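You operate a simulated robot arm through the tools that you are given. There is no shell and no other tool. Be economical: measure what you need, move in short steps, check, and stop when the job is done.

Carry out the task below with a simulated robot arm. There is one attempt and no reset: what you move stays moved.

JOB
Turn the bench dose knob to 0.15 L. Put the green-ring cup on the top of the grey table. Open the left cupboard door, fetch the teal sack clip marked "No. 4" from the top of the grey bench and set it on the left shelf of the blue cupboard and shut the door again. Take the closed yellow sack and put it on the top of the wooden bench. Stack the sealed pot marked "No. 29" from the top of the grey bench on top of the sealed pot marked "No. 21". Fetch the grey sieve and set it on the top of the grey table. Stack the small carton labelled "washers" from the top of the grey bench on top of the small carton that says "springs". Put the 9 L black seal ring from the top of the wooden bench on the low shelf of the wooden bench and the 12 L black seal ring on the shelf of the grey table. Fetch the red pot that says "No. 76" from the top of the wooden bench and set it on the top of the conveyor belt. Open the grey bin lid. Any order will do. Set down upright: green-ring cup, red pot.
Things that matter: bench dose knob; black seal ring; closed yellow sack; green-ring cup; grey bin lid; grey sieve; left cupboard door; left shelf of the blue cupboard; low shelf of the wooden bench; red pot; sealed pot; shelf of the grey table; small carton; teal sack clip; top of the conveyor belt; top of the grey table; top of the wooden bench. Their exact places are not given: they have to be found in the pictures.

Only the result counts: the job must be done as asked and must still hold three seconds after the hand-in. Knocking over, shifting, dropping, spilling or breaking anything else fails it. A push-on lid holds only when it is set on centred and level and pressed home; a screw cap is set on level and turned clockwise until tight.

ROBOT AND FRAMES
A 7-joint arm with a fingered hand on a trunk, on a base that drives. Base frame: it is fixed to the floor where the robot stands at the start and does not move with it; the origin is under the middle of the robot, x ahead of it, y to its left, z up; the surface under the hand at the start is at about z = 860. Lengths are in mm, angles in degrees, forces in N, time in s.
With the tool pointing down near the work surface it reaches from about 100 to 620 mm from the robot's upright axis, wherever it stands. Its first joint turns from -115.0 to 115.0 degrees. Places, roughly: bench dose knob [500, 0, 1100]; black seal ring [1000, -250, 750]; closed yellow sack [-3000, -250, 1000]; green-ring cup [-2250, 0, 1000]; grey bin lid [4600, -100, 900]; grey sieve [-3250, 0, 1000]; left cupboard door [-2800, 200, 500]; left shelf of the blue cupboard [-2800, 0, 500]; low shelf of the wooden bench [1100, -100, 300]; red pot [1750, -250, 1000]; sealed pot [-2750, -250, 1000]; shelf of the grey table [300, 1500, 300]; small carton [-1750, -250, 1000]; teal sack clip [-2500, -250, 1000]; top of the conveyor belt [1200, 4100, 500]; top of the grey table [400, 1500, 700]; top of the wooden bench [1100, -100, 900]. Payload 3.1 kg.
The tool frame sits at the grasp point between the pads (the TCP): z along the fingers, y along the line on which they close. The tips reach 22 mm beyond it. Largest opening 112 mm; the body of the gripper starts 60 mm behind the TCP. The gripper is a hand of 3 fingers: y runs from the thumb to the fingers, the wrist lies at [0, 0, -218] in the tool frame, and closing takes about 1.5 s.
Orientation is that of the tool frame in the base frame, as a unit quaternion [x, y, z, w]. With the fingers straight down and closing along the base's y, the tool's x points along the base's -x, its y along +y and its z along -z.

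CONTROLS
- The arm moves only by the tool send_rows. Its arguments are lists of equal length, an entry for each row: "travel": the shift along the tool's x, y, z in mm, a list of three; "delta_rot": the turn, a rotation vector about the tool's x, y, z in degrees, a list of three; "fingers": the opening in per cent of the stroke, from 0 (shut) to 100 (fully open). In form: {"travel": [[x, y, z], ...], "delta_rot": [[wx, wy, wz], ...], "fingers": [fingers, ...]}. A call has 1 to 20 rows; each row is the pose to reach, as a shift and turn from the pose commanded when the call began, along the tool's axes at that moment. A row lasts 0.2 s, in which the tool goes at most 50 mm and 8.6 degrees; a call with a longer step from one row to the next is refused whole, and so is a gripper value outside its range. A pose out of reach is approached as far as the arm can. The call stops where the force on the tool passes 40 N (or 10 N more than at its start, if that is more) or the arm is blocked; 0.2 s more then pass. Each finger travels about 108 mm/s and halts on what it meets, pressing with about 28 N; the grip force reading is that of the motor and also rises with nothing between the fingers. The clock runs only during rows and for 0.2 s after the last one: add rows that repeat a pose to give the fingers time. It gives the time, the measured TCP pose, the force on the tool (base axes), the opening and the grip force at its end, in the units of the frame above (readings bear some noise), with the torque about the TCP (base axes, N m) and any sound that the robot's microphone picked up.
- Cameras (640 x 400 px; columns grow to the right, rows downward): "scene" is now at [-12.2, 108.9, 1759.9]; the picture's right is [-0.65, -0.76, 0.00], its down [-0.62, 0.52, -0.59] and it looks along [0.45, -0.38, -0.81] (base axes); focal length 288 px, centre (320, 200). "wrist" rides on the gripper at [66, 3, -80] in the tool frame; the picture's right is [-0.05, 1.00, 0.00], its down [-0.77, -0.04, -0.64] and it looks along [-0.64, -0.03, 0.77] (tool axes); focal length 275 px, centre (320, 200).
- grab_frame(camera): a new picture of that camera. No time passes.
- slide_trunk(by): slides the trunk up (or, below 0, down) by that many mm; the arm and the scene camera ride with it, the base frame stays. It gives what a move gives, with no picture.
- drive_base(legs): drives the robot by 1 to 6 legs, each [ahead, left, turn to the left] in mm, mm and degrees, along the robot's own axes; the way and the turn of a leg run together, so that a leg with both is an arc; at most 1500 mm and 180 degrees a leg. The arm and the cameras ride along, it lands a little off, and it stops where it bumps. It gives what a move gives.
- grasp_type(shape): the hand has 3 fingers and takes this shape, open, in about a second: jaw (thumb against the fingers, like two jaws); tri (thumb and two fingers); tip (a fingertip pinch); poke (one finger out to press); point (the index stretched); flat (the hand flat); cup (the hand cupped); fist (a fist). The gripper value then closes the fingers along that shape, each until it touches; the sizes above hold for jaw. It gives what a move gives, with no picture.
- head_to(pan, tilt): turns the head with the scene camera to pan (to the left, within 155 degrees either way) and tilt (down, from -29 to 69), counted from straight ahead of the robot. It gives what a move gives.
- probe_pixels(camera, pixels): there is no depth. For up to 12 entries [column, row, z] of the newest picture of that camera ("zoom" is the newest enlarged one), the place [x, y] in the base frame at which the ray of that pixel passes the height z, good to about 2 mm, but the place of the scene camera against the robot may be out by one fixed shift of up to 12 mm in any direction. No time passes.
- inspect(camera, box): a new picture of the part [left, top, right, bottom] of that camera's present view, enlarged. No time passes.
- close_job(): hands the job in; it is judged then, once.

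Work in short steps. Measure before you move; look again where a grasp or a placing could have gone wrong, and mend it. You have 364 turns and 306 pictures in all, those below and enlarged ones among them. Open the gripper and draw the arm clear of the work before you hand the job in, unless the task says otherwise; then end with one line.

The tools are called after ">>>" as a command line: name --argument value ..., lists and objects as JSON in quotes. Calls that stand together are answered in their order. send_rows: Moves the arm, as the interface text tells. Its arguments: {"type":"object","properties":{"travel":{"type":"array","items":{"type":"array","items":{"type":"number"}}},"delta_rot":{"type":"array","items":{"type":"array","items":{"type":"number"}}},"fingers":{"type":"array","items":{"type":"number"}}},"required":["travel","delta_rot","fingers"]} The other tools are called the same way: slide_trunk (by) slides the trunk up or down; grasp_type (shape) gives the hand a shape; drive_base (legs) drives the base; head_to (pan, tilt) turns the head that bears the scene camera; grab_frame (camera) takes a picture; probe_pixels (camera, pixels) gives the place at which the rays of pixels pass given heights; inspect (camera, box) takes an enlarged picture of a part of a camera's view; close_job () hands the job in.

At the start:

```text
time_s: 0.0
tool_pos: [364.3, -9.1, 1374.6]
orientation: [0.001, 1.0, 0.0, 0.0]
wrist_force: [0.9, 0.0, -0.6]
wrist_torque: [0.0, 0.02, -0.01]
opening: 111.8
gripper_force: 0.0
shape: jaw
trunk travel left (down, up): [-900.0, 90.0]
robot x, y, heading: [-0.5, -2.5, 0.0]
head pan, tilt: [-40.2, 54.0]
```

scene: 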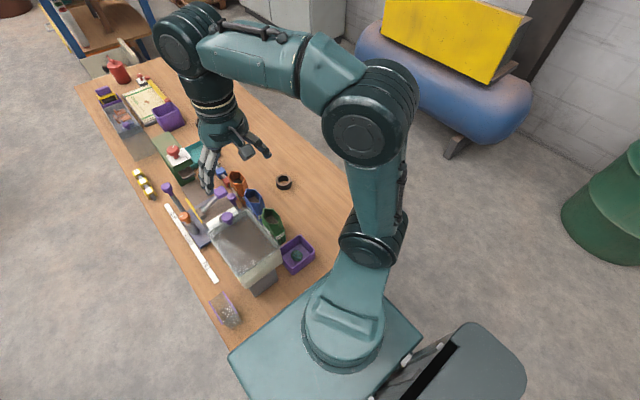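
wrist: 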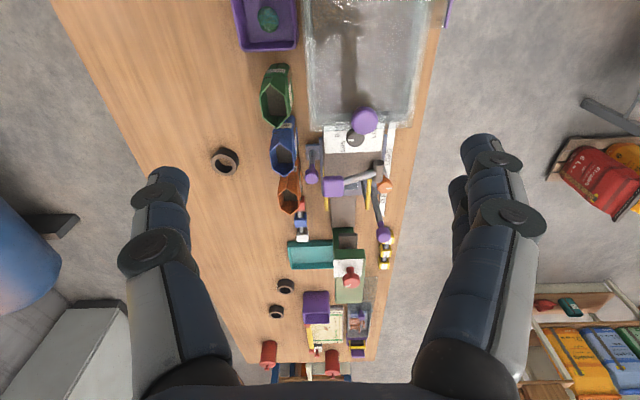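

I start by looking over the wooden bench in front with the head camera.

>>> head_to --pan 0 --tilt 35

>>> grab_frame --camera "scene"

>>> inspect --camera "wrist" --box '[200, 100, 440, 250]'

>>> inspect --camera "wrist" --box '[200, 230, 440, 380]'

```text
time_s: 1.1
tool_pos: [365.3, -8.9, 1373.9]
orientation: [0.001, 1.0, 0.0, 0.0]
wrist_force: [-0.4, -0.3, -0.2]
wrist_torque: [-0.01, -0.01, 0.02]
opening: 111.8
gripper_force: 0.1
shape: jaw
trunk travel left (down, up): [-900.0, 90.0]
robot x, y, heading: [-0.2, 1.8, -0.0]
head pan, tilt: [0.0, 35.0]
```

```text
303 pictures are left
```

scene: 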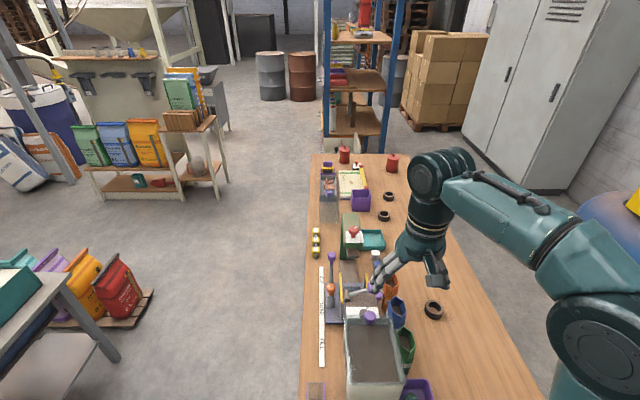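

```text
2.67 times, centred on (320, 175) of wrist
```

zoom: 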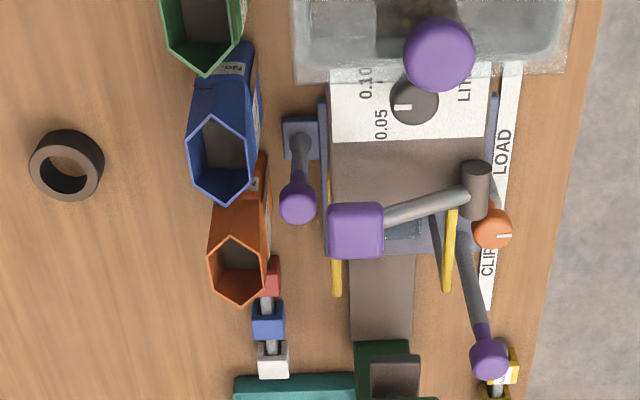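

```text
2.67 times, centred on (320, 305) of wrist
```

zoom: 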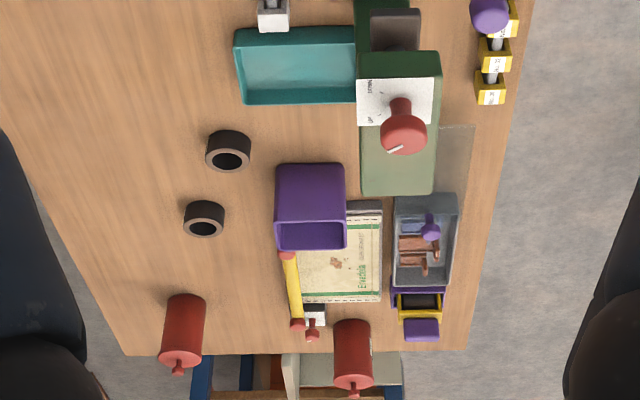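

The wooden bench lies ahead with a dosing machine, three black rings and two red pots. I survey the rest of the hall.

>>> head_to --pan 75 --tilt 25

>>> grab_frame --camera "scene"

>>> head_to --pan 150 --tilt 20

>>> grab_frame --camera "scene"

>>> head_to --pan -150 --tilt 20

>>> grab_frame --camera "scene"

>>> head_to --pan 0 --tilt 10

>>> grab_frame --camera "scene"

```text
time_s: 2.5
tool_pos: [365.4, -8.3, 1375.9]
orientation: [-0.001, 1.0, 0.001, 0.0]
wrist_force: [0.0, -0.7, -0.6]
wrist_torque: [0.01, -0.03, 0.01]
opening: 111.7
gripper_force: 0.0
shape: jaw
trunk travel left (down, up): [-900.0, 90.0]
robot x, y, heading: [-1.8, 0.7, 0.2]
head pan, tilt: [75.0, 25.0]
```

```text
300 pictures are left
```

scene: 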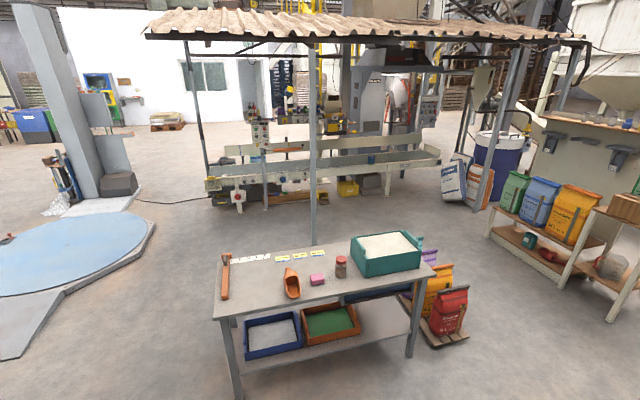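

```text
time_s: 4.0
tool_pos: [364.1, -8.4, 1373.6]
orientation: [0.0, 1.0, 0.0, 0.0]
wrist_force: [-0.3, -0.1, -0.2]
wrist_torque: [0.0, -0.03, -0.01]
opening: 112.0
gripper_force: 0.1
shape: jaw
trunk travel left (down, up): [-900.0, 90.0]
robot x, y, heading: [-2.2, 0.7, 0.1]
head pan, tilt: [150.0, 20.0]
```

```text
299 pictures are left
```

scene: 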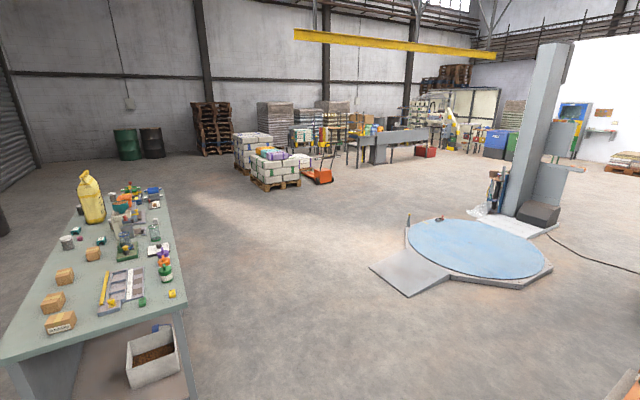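

```text
time_s: 8.1
tool_pos: [365.7, -9.1, 1375.3]
orientation: [0.0, 1.0, 0.0, 0.0]
wrist_force: [0.6, -0.2, -0.3]
wrist_torque: [-0.01, -0.04, -0.02]
opening: 111.9
gripper_force: 0.1
shape: jaw
trunk travel left (down, up): [-900.0, 90.0]
robot x, y, heading: [1.9, -4.2, -0.2]
head pan, tilt: [-150.0, 20.0]
```

```text
298 pictures are left
```

scene: 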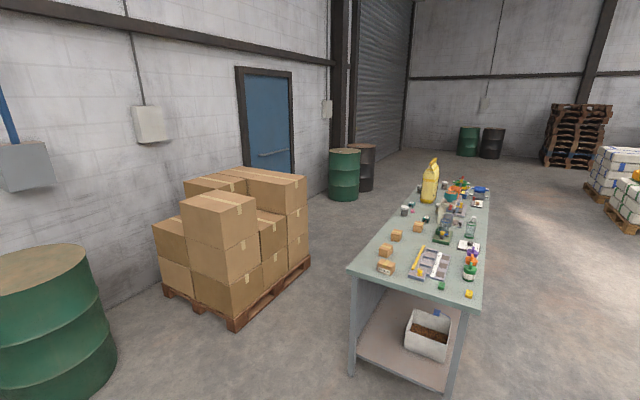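

```text
time_s: 10.4
tool_pos: [364.7, -9.4, 1374.7]
orientation: [0.0, 1.0, 0.0, 0.0]
wrist_force: [0.3, 0.3, 0.9]
wrist_torque: [0.05, -0.02, 0.02]
opening: 111.9
gripper_force: 0.0
shape: jaw
trunk travel left (down, up): [-900.0, 90.0]
robot x, y, heading: [5.0, 2.1, 0.2]
head pan, tilt: [0.0, 10.0]
```

```text
297 pictures are left
```

scene: 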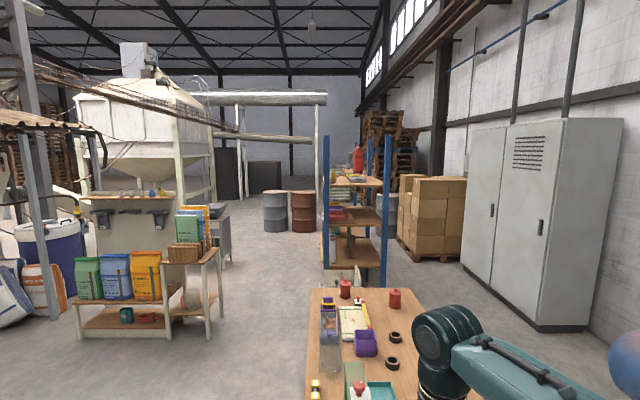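

Overview: grey bench lies behind (x −1500…−3400), the grey table at left, the conveyor under the roof. Now a close look at the dose knob near wrist pixel (355,139).

>>> head_to --pan 0 --tilt 55

>>> grab_frame --camera "scene"

>>> inspect --camera "wrist" --box '[290, 80, 410, 155]'

```text
time_s: 11.6
tool_pos: [364.4, -8.9, 1374.7]
orientation: [0.0, 1.0, 0.0, -0.001]
wrist_force: [-0.2, -0.1, -0.4]
wrist_torque: [0.02, -0.01, -0.02]
opening: 111.9
gripper_force: 0.0
shape: jaw
trunk travel left (down, up): [-900.0, 90.0]
robot x, y, heading: [0.6, 1.4, -0.0]
head pan, tilt: [0.0, 55.0]
```

```text
296 pictures are left
```

scene: 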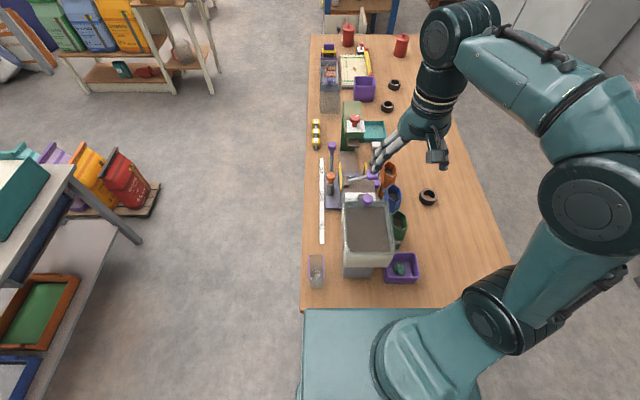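

```text
5.33 times, centred on (350, 118) of wrist
```

zoom: 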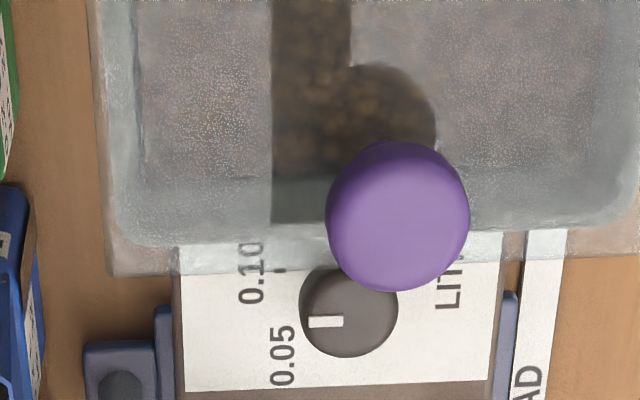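

I probe the bench edges, machine and other items.

>>> probe_pixels --camera "scene" --pixels '[[303, 308, 860], [312, 35, 860], [510, 265, 860], [428, 198, 880], [387, 107, 880], [394, 86, 880], [347, 40, 920], [401, 45, 920], [366, 198, 1150], [315, 290, 860], [403, 280, 860], [322, 200, 860]]'

>>> inspect --camera "scene" --box '[300, 130, 460, 230]'

>>> inspect --camera "scene" --box '[300, 20, 460, 120]'

```text
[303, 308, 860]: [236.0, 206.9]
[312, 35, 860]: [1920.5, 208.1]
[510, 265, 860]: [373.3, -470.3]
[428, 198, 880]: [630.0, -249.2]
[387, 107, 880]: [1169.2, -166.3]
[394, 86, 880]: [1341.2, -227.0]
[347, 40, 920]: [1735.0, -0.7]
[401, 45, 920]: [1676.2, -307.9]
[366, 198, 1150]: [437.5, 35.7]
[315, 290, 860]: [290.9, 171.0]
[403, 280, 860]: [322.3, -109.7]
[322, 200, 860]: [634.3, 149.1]
```

```text
4.00 times, centred on (380, 180) of scene
```

zoom: 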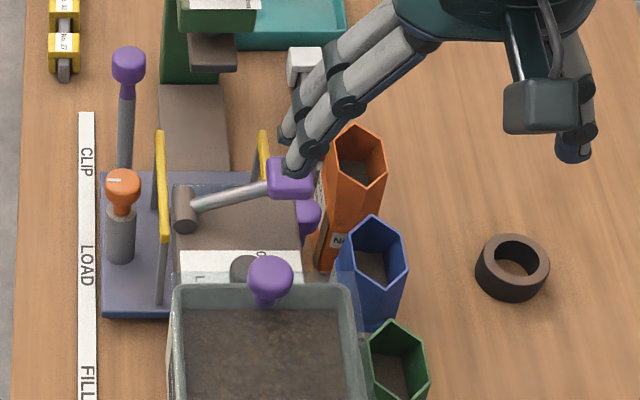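

```text
4.00 times, centred on (380, 70) of scene
```

zoom: 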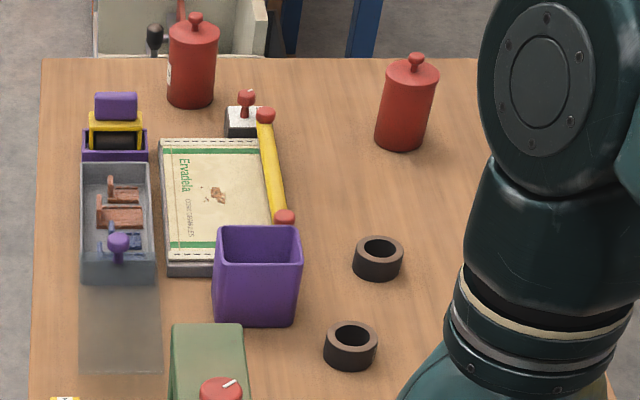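

The machine's panel reads from the +y side, so I'll go and stand on that side of the bench facing it (arm is high at z 1374).

>>> drive_base --legs '[[0, 540, 0], [0, 0, -90], [0, 480, 0]]'

>>> head_to --pan 0 --tilt 50

>>> grab_frame --camera "scene"

>>> grab_frame --camera "wrist"

```text
time_s: 21.0
tool_pos: [459.6, 167.9, 1375.3]
orientation: [0.715, 0.699, 0.0, 0.0]
wrist_force: [0.1, 0.9, -0.7]
wrist_torque: [0.04, 0.02, -0.01]
opening: 111.9
gripper_force: 0.0
shape: jaw
trunk travel left (down, up): [-900.0, 90.0]
robot x, y, heading: [478.1, 528.7, -91.2]
head pan, tilt: [0.0, 55.0]
```

```text
time_s: 21.6
tool_pos: [460.3, 167.4, 1374.8]
orientation: [0.715, 0.7, 0.0, 0.0]
wrist_force: [0.4, 0.1, 0.5]
wrist_torque: [-0.04, -0.01, -0.01]
opening: 112.0
gripper_force: 0.1
shape: jaw
trunk travel left (down, up): [-900.0, 90.0]
robot x, y, heading: [477.7, 531.2, -91.1]
head pan, tilt: [0.0, 50.0]
```

```text
292 pictures are left
```

scene: 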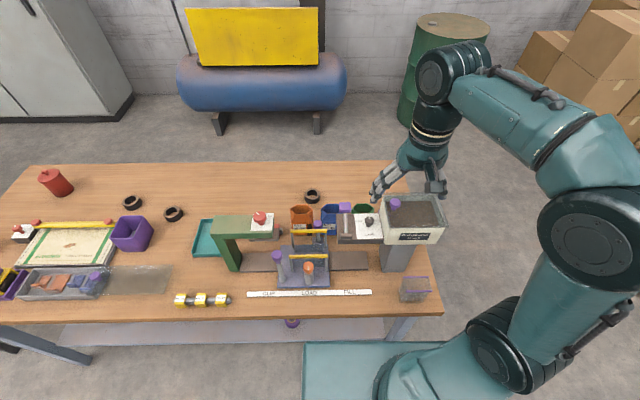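

```text
291 pictures are left
```

wrist: 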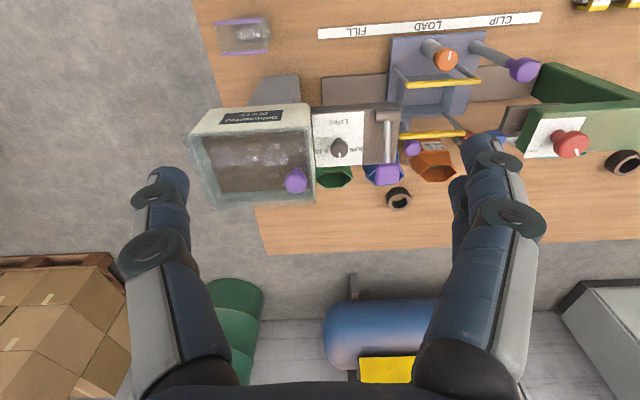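

>>> inspect --camera "scene" --box '[320, 180, 448, 260]'

>>> inspect --camera "scene" --box '[160, 180, 320, 280]'

>>> inspect --camera "wrist" --box '[290, 90, 418, 170]'

```text
5.00 times, centred on (384, 220) of scene
```

zoom: 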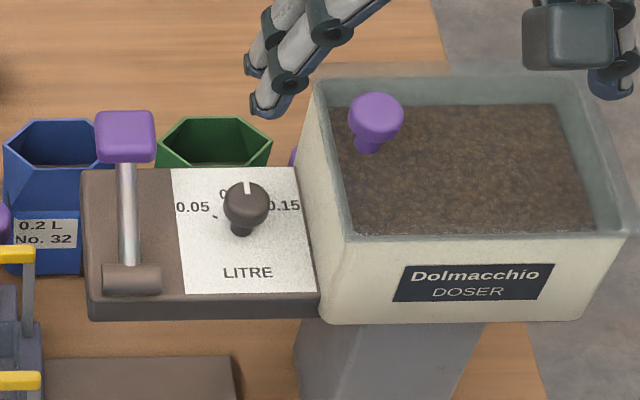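

```text
4.00 times, centred on (240, 230) of scene
```

zoom: 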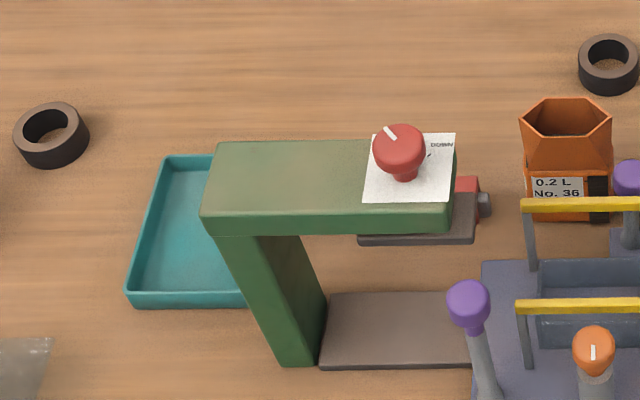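

```text
5.00 times, centred on (354, 130) of wrist
```

zoom: 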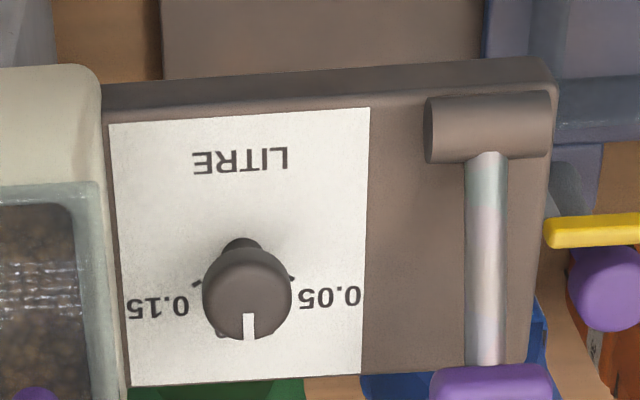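

The knob now points at 0.10 (white mark away from me), 0.15 is to the right. I triangulate the knob cap and its panel from both cameras.

>>> probe_pixels --camera "scene" --pixels '[[369.2, 220.6, 1080], [369.2, 220.6, 1120], [369.2, 220.6, 1160], [363.2, 222.7, 1060], [363.2, 222.7, 1100]]'

>>> probe_pixels --camera "wrist" --pixels '[[339.4, 148.6, 1080], [339.4, 148.6, 1120], [339.4, 148.6, 1160], [347.6, 145.4, 1060], [347.6, 145.4, 1100], [329.4, 146.6, 1060], [329.4, 146.6, 1100]]'

```text
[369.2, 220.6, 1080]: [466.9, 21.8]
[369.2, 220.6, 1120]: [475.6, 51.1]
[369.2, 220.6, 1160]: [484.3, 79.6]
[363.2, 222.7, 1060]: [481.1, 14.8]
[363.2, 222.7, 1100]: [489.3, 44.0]
```

```text
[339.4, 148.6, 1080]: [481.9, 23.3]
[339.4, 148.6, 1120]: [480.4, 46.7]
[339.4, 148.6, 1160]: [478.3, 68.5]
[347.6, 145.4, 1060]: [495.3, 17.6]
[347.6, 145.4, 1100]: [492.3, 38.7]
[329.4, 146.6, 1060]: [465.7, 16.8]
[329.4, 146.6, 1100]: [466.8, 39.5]
```

I move the hand closer (toward y≈100, z≈1270) for a second wrist view.

>>> send_rows --travel '[[-25, 0, 35], [-50, 0, 70], [-67, 20, 105]]' --delta_rot '[[0, 0, 0], [0, 0, 0], [0, 0, 0]]' --fingers '[100, 100, 100]'

>>> grab_frame --camera "wrist"

>>> inspect --camera "wrist" --box '[240, 80, 400, 180]'

```text
time_s: 22.4
tool_pos: [481.4, 97.3, 1268.6]
orientation: [0.714, 0.7, 0.0, -0.001]
wrist_force: [0.1, -0.3, 0.2]
wrist_torque: [0.03, 0.01, -0.01]
opening: 112.0
gripper_force: 0.1
shape: jaw
trunk travel left (down, up): [-900.0, 90.0]
robot x, y, heading: [477.2, 533.3, -91.3]
head pan, tilt: [0.0, 50.0]
```

```text
287 pictures are left
```

wrist: 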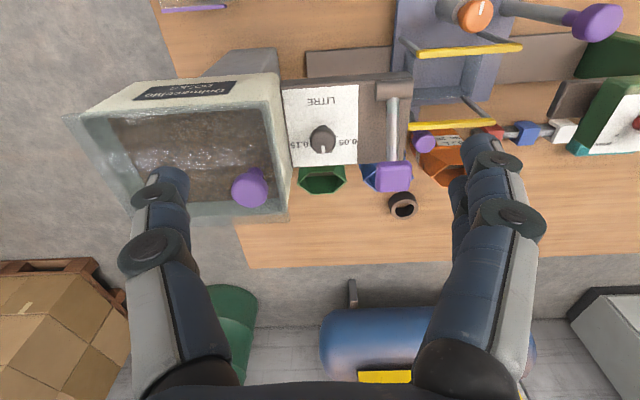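

```text
4.00 times, centred on (320, 130) of wrist
```

zoom: 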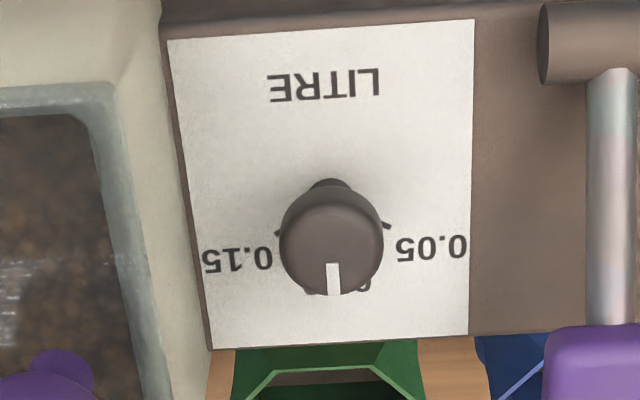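

>>> probe_pixels --camera "wrist" --pixels '[[322.8, 139.3, 1060], [322.8, 139.3, 1080], [322.8, 139.3, 1100], [322.8, 139.3, 1120], [336.8, 136.5, 1020], [336.8, 136.5, 1060], [309.5, 137, 1020], [309.5, 137, 1060], [322.3, 126, 1020], [322.3, 126, 1060]]'

```text
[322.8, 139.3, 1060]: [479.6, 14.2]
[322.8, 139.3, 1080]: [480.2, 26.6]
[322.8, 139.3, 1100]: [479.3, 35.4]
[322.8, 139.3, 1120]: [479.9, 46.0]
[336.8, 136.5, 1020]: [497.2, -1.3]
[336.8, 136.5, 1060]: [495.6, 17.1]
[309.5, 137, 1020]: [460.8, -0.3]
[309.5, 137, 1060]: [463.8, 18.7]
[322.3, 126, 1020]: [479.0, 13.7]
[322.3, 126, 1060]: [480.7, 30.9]
```

>>> probe_pixels --camera "wrist" --pixels '[[250, 187, 1120], [250, 187, 1180], [390, 177, 1080], [390, 177, 1140], [290, 165, 1080], [410, 75, 1060]]'

>>> head_to --pan 0 --tilt 60

>>> inspect --camera "scene" --box '[270, 130, 430, 230]'

```text
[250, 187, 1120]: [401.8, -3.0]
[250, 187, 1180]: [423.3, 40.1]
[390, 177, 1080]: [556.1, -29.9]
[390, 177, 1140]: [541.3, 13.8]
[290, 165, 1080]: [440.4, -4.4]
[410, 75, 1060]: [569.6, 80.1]
```

```text
time_s: 23.2
tool_pos: [478.8, 99.9, 1269.8]
orientation: [0.715, 0.7, 0.001, 0.001]
wrist_force: [-0.1, -0.3, 0.4]
wrist_torque: [0.0, -0.01, 0.0]
opening: 111.8
gripper_force: 0.0
shape: jaw
trunk travel left (down, up): [-900.0, 90.0]
robot x, y, heading: [475.0, 531.6, -91.2]
head pan, tilt: [0.0, 60.0]
```

```text
4.00 times, centred on (350, 180) of scene
```

zoom: 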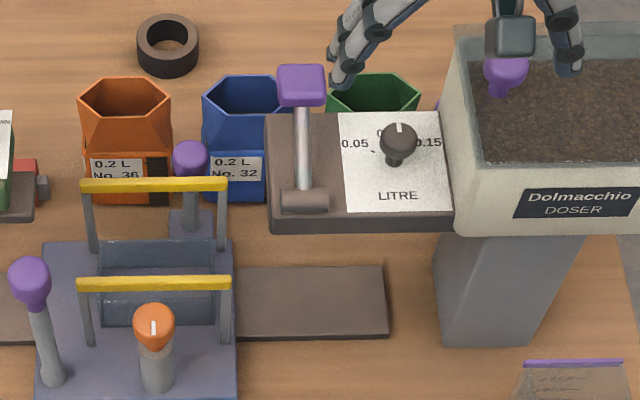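

The hopper and a purple ball (x≈415) flank the knob, so I'll pinch along y. First another view from nearer overhead for depth.

>>> send_rows --travel '[[-35, 0, 0], [-70, 0, 0]]' --delta_rot '[[0, 0, 0], [0, 0, 0]]' --fingers '[80, 50]'

>>> inspect --camera "wrist" --box '[240, 0, 400, 100]'

```text
time_s: 23.8
tool_pos: [478.3, 28.4, 1268.3]
orientation: [0.714, 0.7, 0.001, -0.001]
wrist_force: [-0.1, 0.0, 0.4]
wrist_torque: [0.0, 0.01, -0.02]
opening: 56.4
gripper_force: 0.1
shape: jaw
trunk travel left (down, up): [-900.0, 90.0]
robot x, y, heading: [477.9, 530.5, -91.3]
head pan, tilt: [0.0, 60.0]
```

```text
4.00 times, centred on (320, 50) of wrist
```

zoom: 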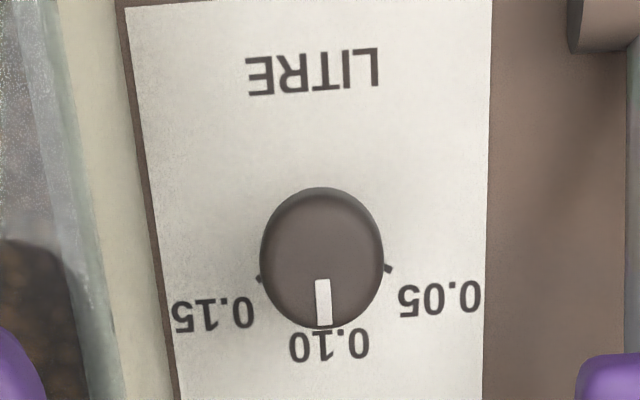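

>>> probe_pixels --camera "zoom" --pixels '[[321, 255, 1060], [321, 255, 1080], [321, 255, 1100], [321, 255, 1120], [390, 268, 1020], [390, 268, 1060], [258, 278, 1020], [258, 278, 1060], [323, 300, 1080], [323, 300, 1100]]'

```text
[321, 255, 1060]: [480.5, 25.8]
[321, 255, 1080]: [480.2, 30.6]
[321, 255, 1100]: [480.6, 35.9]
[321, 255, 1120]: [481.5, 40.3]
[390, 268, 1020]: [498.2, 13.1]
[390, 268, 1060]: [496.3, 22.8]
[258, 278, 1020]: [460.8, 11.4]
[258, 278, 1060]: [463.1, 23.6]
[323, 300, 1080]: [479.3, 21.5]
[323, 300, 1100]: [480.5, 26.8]
```

Knob axis ≈ (480.5, 36), cap z≈1100, panel ≈1080, 0.15 tick about 65–68° clockwise. I pre-rotate the hand 56° and centre it above the knob.

>>> send_rows --travel '[[2, 1, 10], [4, 2, 20], [8, 2, 40], [8, 2, 60], [8, 2, 80], [8, 2, 90], [8, 2, 100], [8, 2, 115]]' --delta_rot '[[0, 0, 8], [0, 0, 16], [0, 0, 24], [0, 0, 32], [0, 0, 40], [0, 0, 48], [0, 0, 56], [0, 0, 56]]' --fingers '[50, 50, 50, 50, 50, 50, 50, 50]'

>>> grab_frame --camera "wrist"

>>> grab_frame --camera "scene"

```text
time_s: 25.6
tool_pos: [480.6, 37.7, 1154.4]
orientation: [0.96, 0.282, 0.0, 0.0]
wrist_force: [-0.1, -0.2, -1.5]
wrist_torque: [-0.01, -0.01, -0.01]
opening: 56.7
gripper_force: 0.2
shape: jaw
trunk travel left (down, up): [-900.0, 90.0]
robot x, y, heading: [473.9, 532.1, -91.1]
head pan, tilt: [0.0, 60.0]
```

```text
283 pictures are left
```

wrist: 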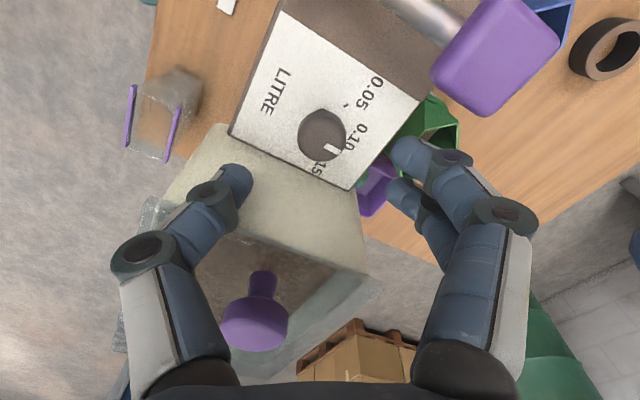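

```text
282 pictures are left
```

scene: 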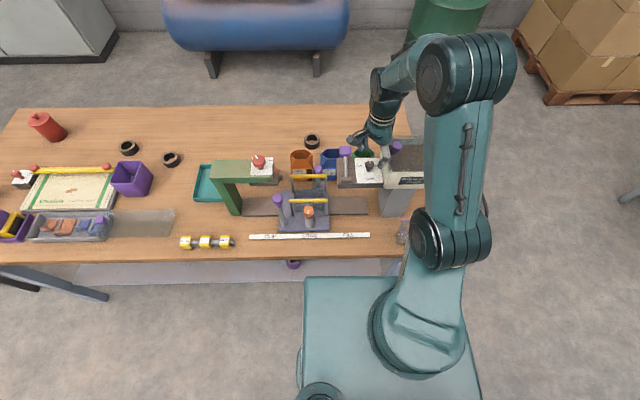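

The knob (322,133) lies on the tool axis. Descending to z≈1112.

>>> send_rows --travel '[[0, 0, 20], [0, 0, 36], [0, 0, 42]]' --delta_rot '[[0, 0, 0], [0, 0, 0], [0, 0, 0]]' --fingers '[50, 50, 50]'

>>> inspect --camera "wrist" --box '[200, 100, 440, 250]'

>>> inspect --camera "scene" --box '[320, 110, 440, 200]'

```text
time_s: 26.4
tool_pos: [480.0, 37.6, 1112.0]
orientation: [0.96, 0.282, 0.0, 0.0]
wrist_force: [0.9, -0.9, -0.1]
wrist_torque: [0.01, 0.0, -0.02]
opening: 56.8
gripper_force: 0.1
shape: jaw
trunk travel left (down, up): [-900.0, 90.0]
robot x, y, heading: [477.6, 531.8, -91.2]
head pan, tilt: [0.0, 60.0]
```

```text
2.67 times, centred on (320, 175) of wrist
```

zoom: 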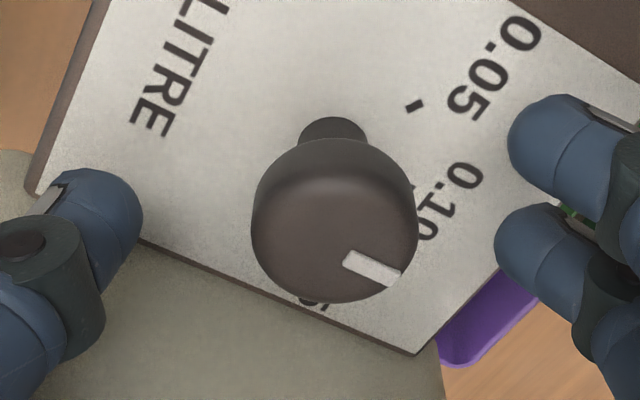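

```text
4.44 times, centred on (380, 155) of scene
```

zoom: 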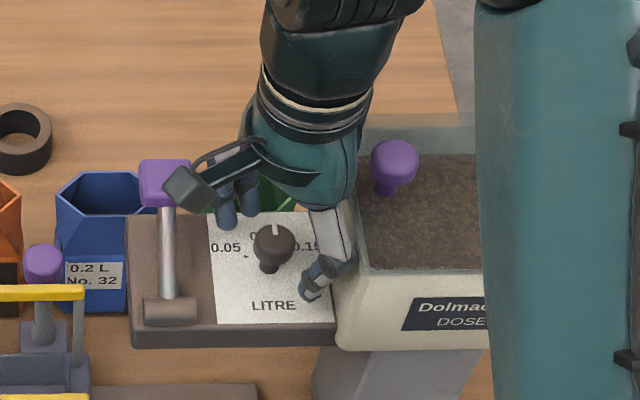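

Cap is centred between the fingers. A few mm lower and close on it.

>>> send_rows --travel '[[0, 0, 4], [0, 0, 5], [0, 0, 5], [0, 0, 5], [0, 0, 5], [0, 0, 5]]' --delta_rot '[[0, 0, 0], [0, 0, 0], [0, 0, 0], [0, 0, 0], [0, 0, 0], [0, 0, 0]]' --fingers '[50, 30, 10, 0, 0, 0]'

>>> inspect --camera "wrist" --box '[200, 100, 440, 250]'

```text
time_s: 27.8
tool_pos: [481.0, 38.7, 1108.5]
orientation: [0.959, 0.283, -0.001, -0.001]
wrist_force: [0.8, 1.3, -2.9]
wrist_torque: [-0.02, -0.03, -0.02]
opening: 15.9
gripper_force: 27.6
shape: jaw
trunk travel left (down, up): [-900.0, 90.0]
robot x, y, heading: [474.0, 530.4, -91.5]
head pan, tilt: [0.0, 60.0]
```

```text
2.67 times, centred on (320, 175) of wrist
```

zoom: 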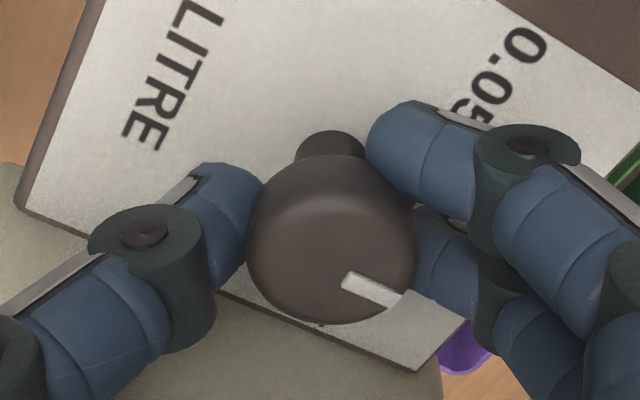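

Gripped (opening 15.9, 28 N). Turn clockwise 64°.

>>> send_rows --travel '[[0, 0, 0], [0, 0, 0], [0, 0, 0], [0, 0, 0], [0, 0, 0], [0, 0, 0], [0, 0, 0], [0, 0, 0], [0, 0, 0], [0, 0, 0], [0, 0, 0]]' --delta_rot '[[0, 0, 6.4], [0, 0, 12.8], [0, 0, 19.2], [0, 0, 25.6], [0, 0, 32], [0, 0, 38.4], [0, 0, 44.8], [0, 0, 51.2], [0, 0, 57.6], [0, 0, 64], [0, 0, 64]]' --fingers '[0, 0, 0, 0, 0, 0, 0, 0, 0, 0, 0]'

>>> inspect --camera "wrist" --box '[200, 100, 440, 250]'

>>> inspect --camera "scene" --box '[320, 110, 440, 200]'

```text
time_s: 30.2
tool_pos: [481.6, 37.6, 1107.5]
orientation: [0.963, -0.269, 0.0, 0.0]
wrist_force: [10.1, -7.5, 1.9]
wrist_torque: [-0.13, -0.12, 0.21]
opening: 16.1
gripper_force: 28.1
shape: jaw
trunk travel left (down, up): [-900.0, 90.0]
robot x, y, heading: [476.1, 533.7, -91.4]
head pan, tilt: [0.0, 60.0]
```

```text
2.67 times, centred on (320, 175) of wrist
```

zoom: 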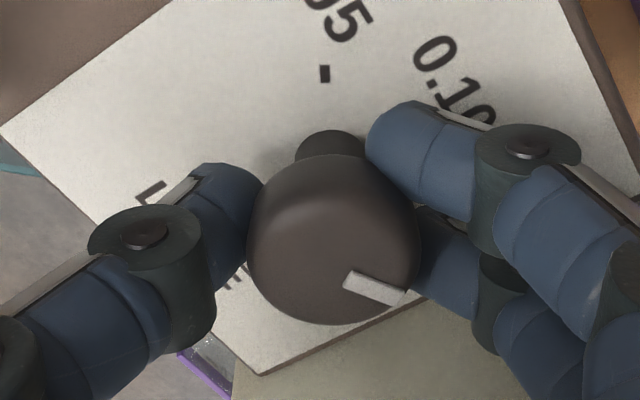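

```text
4.44 times, centred on (380, 155) of scene
```

zoom: 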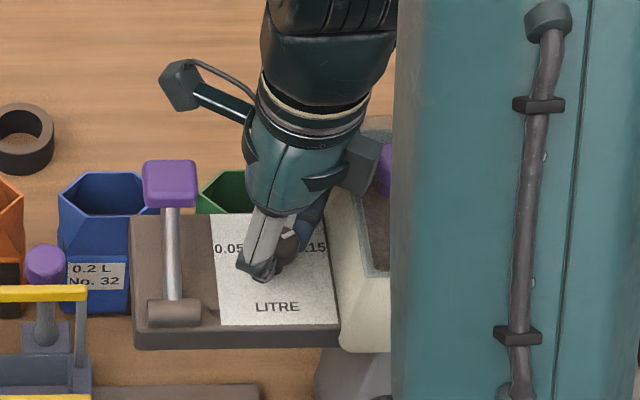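

The knob followed. Open, rise, and check the pointer.

>>> send_rows --travel '[[0, 0, 0], [0, 0, 0], [0, 0, 0], [0, 0, -30], [0, 0, -70], [0, 0, -100]]' --delta_rot '[[0, 0, 0], [0, 0, 0], [0, 0, 0], [0, 0, 0], [0, 0, 0], [0, 0, 0]]' --fingers '[30, 50, 50, 50, 50, 50]'

>>> inspect --camera "wrist" --box '[240, 60, 400, 160]'

```text
time_s: 31.6
tool_pos: [479.9, 38.7, 1206.8]
orientation: [0.963, -0.269, 0.0, 0.0]
wrist_force: [-0.3, 0.1, 0.4]
wrist_torque: [0.0, -0.03, 0.01]
opening: 55.5
gripper_force: 0.0
shape: jaw
trunk travel left (down, up): [-900.0, 90.0]
robot x, y, heading: [477.5, 528.1, -91.2]
head pan, tilt: [0.0, 60.0]
```

```text
4.00 times, centred on (320, 110) of wrist
```

zoom: 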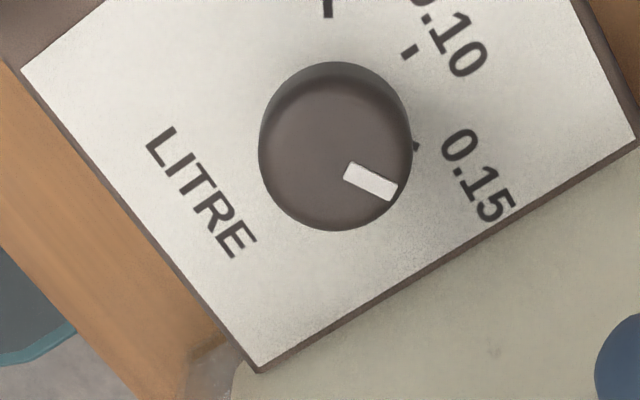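

>>> probe_pixels --camera "zoom" --pixels '[[409, 51, 1082], [415, 147, 1082], [328, 8, 1082], [346, 167, 1107], [396, 192, 1107], [335, 152, 1107], [335, 148, 1100]]'

```text
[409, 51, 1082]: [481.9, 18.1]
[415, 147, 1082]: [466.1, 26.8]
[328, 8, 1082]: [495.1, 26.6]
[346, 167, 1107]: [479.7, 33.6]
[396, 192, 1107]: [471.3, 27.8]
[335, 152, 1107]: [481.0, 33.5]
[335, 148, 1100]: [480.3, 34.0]
```

Ticks fit a circle centred (480.8,34.6) at ±61°; the pointer seems near 0.15. I return the hand to neutral for a cleaner view.

>>> send_rows --travel '[[0, 0, -5], [0, 0, -10], [0, 0, -20], [0, 0, -30], [0, 0, -40], [0, 0, -50], [0, 0, -60], [0, 0, -62], [0, 0, -62], [0, 0, -62], [0, 0, -62], [0, 0, -62], [0, 0, -62], [0, 0, -62], [0, 0, -62]]' --delta_rot '[[0, 0, -8], [0, 0, -16], [0, 0, -24], [0, 0, -32], [0, 0, -40], [0, 0, -48], [0, 0, -56], [0, 0, -64], [0, 0, -72], [0, 0, -80], [0, 0, -88], [0, 0, -96], [0, 0, -104], [0, 0, -112], [0, 0, -120]]' --fingers '[50, 50, 50, 50, 50, 50, 50, 50, 50, 50, 50, 50, 50, 50, 50]'

>>> inspect --camera "wrist" --box '[256, 20, 384, 100]'

>>> inspect --camera "scene" --box '[340, 140, 404, 180]'

```text
time_s: 34.8
tool_pos: [480.0, 37.9, 1270.4]
orientation: [0.713, 0.701, 0.0, 0.0]
wrist_force: [-1.0, -0.4, -0.5]
wrist_torque: [0.03, 0.01, 0.02]
opening: 55.4
gripper_force: 0.0
shape: jaw
trunk travel left (down, up): [-900.0, 90.0]
robot x, y, heading: [474.7, 529.8, -91.3]
head pan, tilt: [0.0, 60.0]
```

```text
5.00 times, centred on (320, 60) of wrist
```

zoom: 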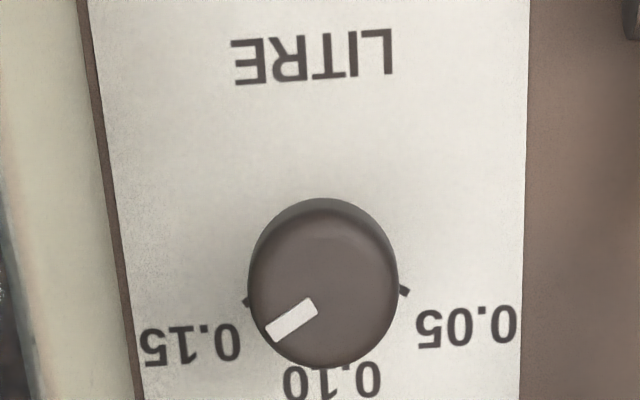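

```text
10.00 times, centred on (372, 160) of scene
```

zoom: 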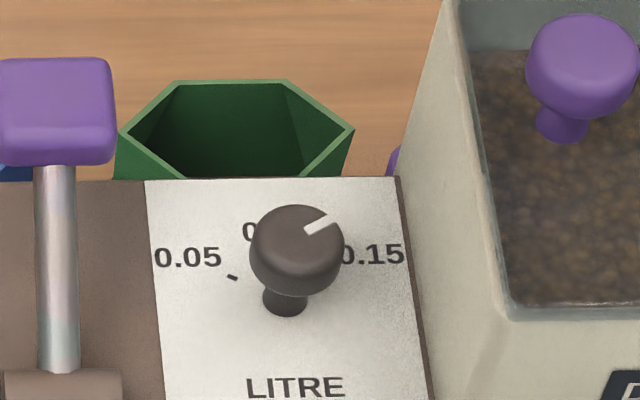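

>>> probe_pixels --camera "wrist" --pixels '[[320, 60, 1100]]'

>>> inspect --camera "wrist" --box '[288, 50, 352, 90]'

```text
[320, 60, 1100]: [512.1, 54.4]
```

```text
10.00 times, centred on (320, 70) of wrist
```

zoom: 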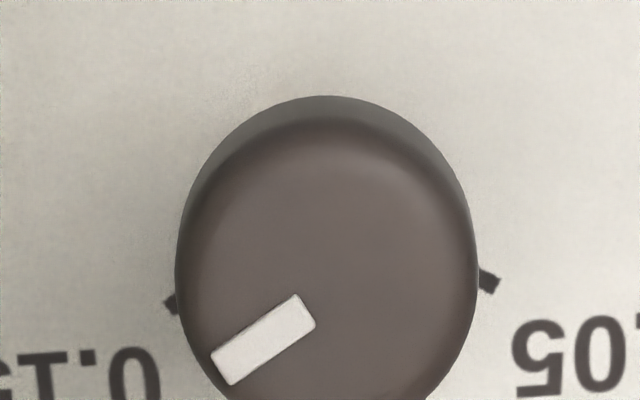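

>>> probe_pixels --camera "zoom" --pixels '[[306, 311, 1107], [222, 368, 1107], [306, 311, 1105], [222, 368, 1102], [168, 304, 1082], [489, 282, 1082], [325, 245, 1103]]'

```text
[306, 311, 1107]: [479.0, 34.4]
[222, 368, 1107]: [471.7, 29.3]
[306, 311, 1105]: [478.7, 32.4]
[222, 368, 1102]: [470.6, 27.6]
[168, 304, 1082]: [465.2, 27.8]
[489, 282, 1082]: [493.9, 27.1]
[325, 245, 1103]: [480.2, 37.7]
```

Pointer is on 0.15 (≈59.5° vs tick 61°). Now read the rings and red pots, and check free space on the far side.

>>> head_to --pan 40 --tilt 40

>>> grab_frame --camera "scene"

>>> inspect --camera "scene" --box '[360, 190, 520, 290]'

>>> inspect --camera "scene" --box '[200, 150, 360, 250]'

```text
time_s: 35.8
tool_pos: [479.1, 37.9, 1270.0]
orientation: [0.714, 0.7, 0.0, -0.001]
wrist_force: [0.1, 0.6, -0.2]
wrist_torque: [-0.01, 0.0, -0.01]
opening: 55.7
gripper_force: 0.1
shape: jaw
trunk travel left (down, up): [-900.0, 90.0]
robot x, y, heading: [479.2, 534.9, -91.4]
head pan, tilt: [40.0, 40.0]
```

```text
272 pictures are left
```

scene: 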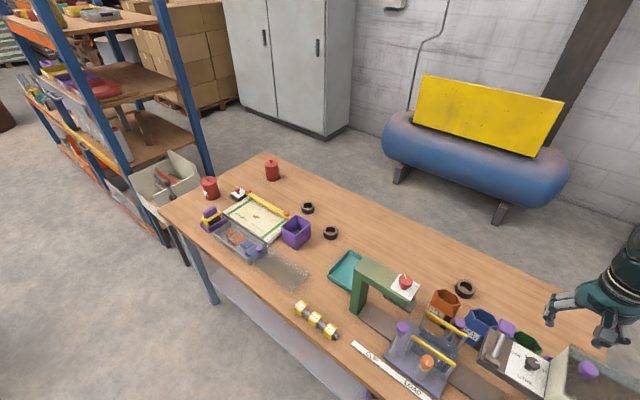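

```text
4.00 times, centred on (440, 240) of scene
```

zoom: 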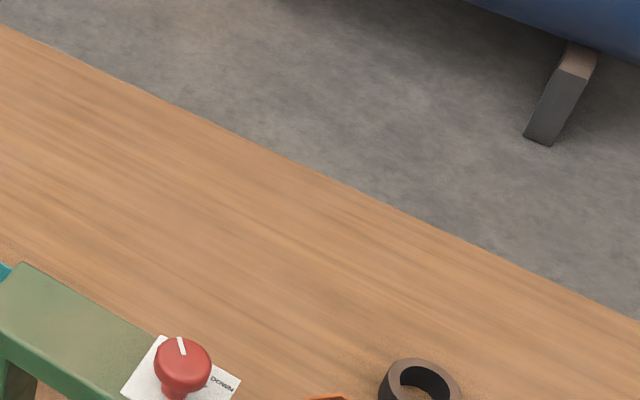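

```text
4.00 times, centred on (280, 200) of scene
```

zoom: 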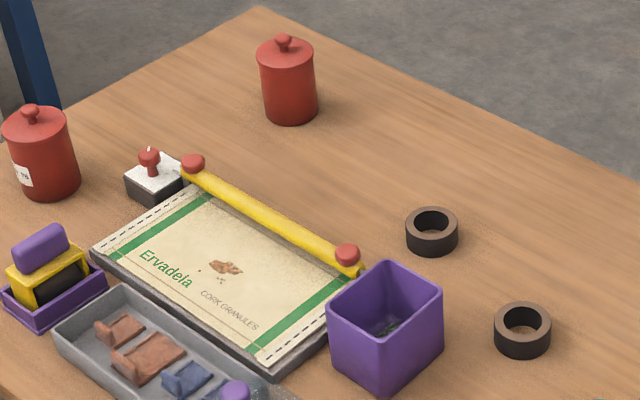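

Labels aren't visible from here. I drive along the bench toward x≈1250 and a little closer.

>>> drive_base --legs '[[0, 770, 1.4], [70, 0, 0]]'

>>> head_to --pan 0 --tilt 45

>>> grab_frame --camera "scene"

>>> grab_frame --camera "wrist"

```text
time_s: 40.6
tool_pos: [1259.2, -44.5, 1271.1]
orientation: [0.71, 0.705, 0.0, 0.0]
wrist_force: [0.0, 0.0, -0.2]
wrist_torque: [0.02, 0.02, 0.05]
opening: 55.5
gripper_force: 0.0
shape: jaw
trunk travel left (down, up): [-900.0, 90.0]
robot x, y, heading: [1250.2, 451.7, -90.6]
head pan, tilt: [40.0, 40.0]
```

```text
time_s: 41.7
tool_pos: [1259.2, -41.7, 1270.4]
orientation: [0.709, 0.705, 0.0, 0.0]
wrist_force: [0.2, 0.0, -1.0]
wrist_torque: [-0.01, 0.0, -0.01]
opening: 55.3
gripper_force: 0.0
shape: jaw
trunk travel left (down, up): [-900.0, 90.0]
robot x, y, heading: [1250.8, 449.7, -90.4]
head pan, tilt: [0.0, 45.0]
```

```text
269 pictures are left
```

scene: 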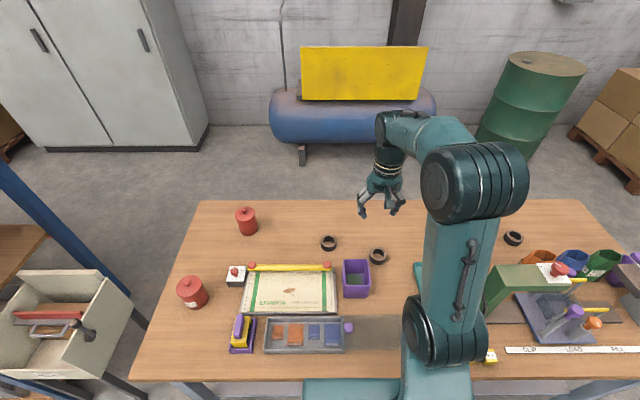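

```text
268 pictures are left
```

wrist: 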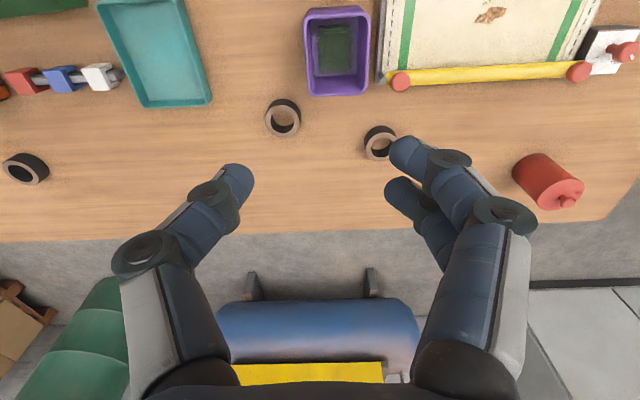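

>>> inspect --camera "wrist" --box '[250, 80, 410, 180]'

>>> inspect --camera "scene" --box '[300, 220, 410, 290]'

>>> inspect --camera "scene" --box '[160, 200, 270, 310]'

>>> inspect --camera "wrist" --box '[0, 130, 120, 205]'

```text
4.00 times, centred on (330, 130) of wrist
```

zoom: 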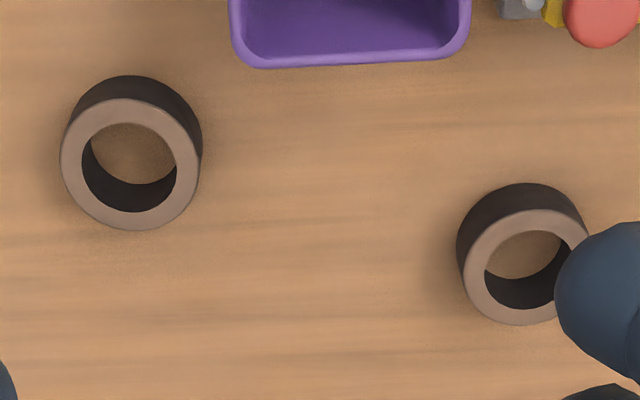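

```text
5.71 times, centred on (355, 255) of scene
```

zoom: 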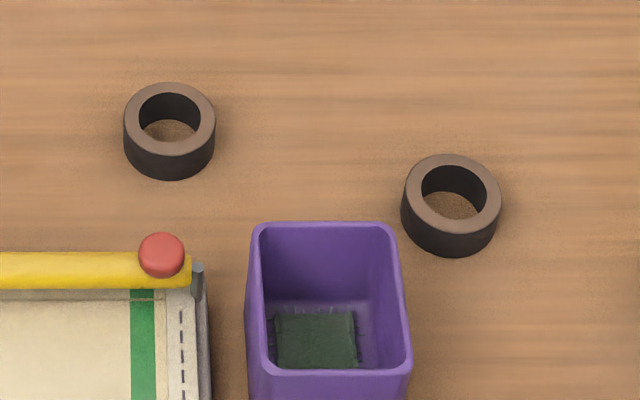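

```text
3.64 times, centred on (215, 255) of scene
```

zoom: 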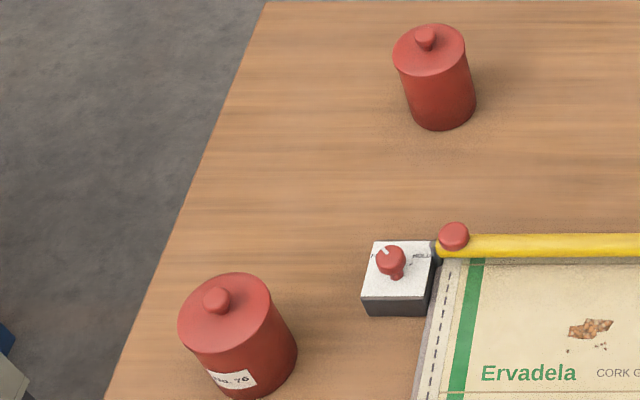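

```text
5.33 times, centred on (60, 168) of wrist
```

zoom: 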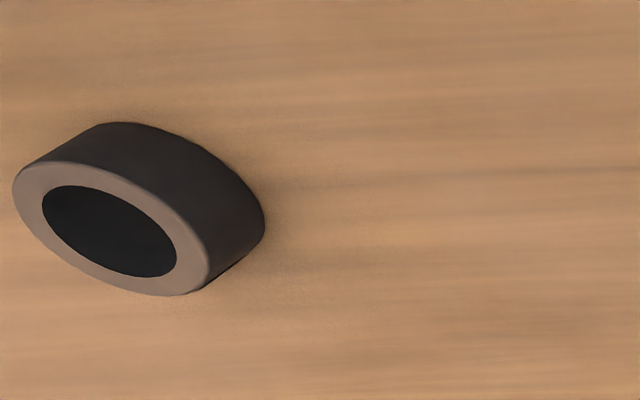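

Pot "No. 76" is the one at (1735,0). The rings show no label on this side; I check the free space behind the bench.

>>> probe_pixels --camera "scene" --pixels '[[302, 164, 0], [205, 130, 0], [190, 202, 860], [585, 202, 860], [495, 160, 0], [430, 110, 300], [328, 243, 880], [378, 256, 880], [513, 238, 880], [192, 290, 920], [135, 375, 860], [130, 295, 0]]'

>>> probe_pixels --camera "wrist" --pixels '[[282, 120, 885], [380, 147, 885], [25, 170, 885]]'

```text
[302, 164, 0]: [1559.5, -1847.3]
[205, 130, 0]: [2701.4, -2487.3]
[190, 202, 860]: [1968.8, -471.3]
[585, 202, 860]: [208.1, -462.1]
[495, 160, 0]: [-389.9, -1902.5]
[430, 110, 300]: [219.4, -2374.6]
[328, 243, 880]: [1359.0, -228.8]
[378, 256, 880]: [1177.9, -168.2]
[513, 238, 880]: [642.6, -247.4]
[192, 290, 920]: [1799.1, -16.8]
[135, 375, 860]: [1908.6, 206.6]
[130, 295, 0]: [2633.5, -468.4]
```

```text
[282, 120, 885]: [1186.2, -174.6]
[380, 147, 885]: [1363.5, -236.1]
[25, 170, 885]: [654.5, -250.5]
```

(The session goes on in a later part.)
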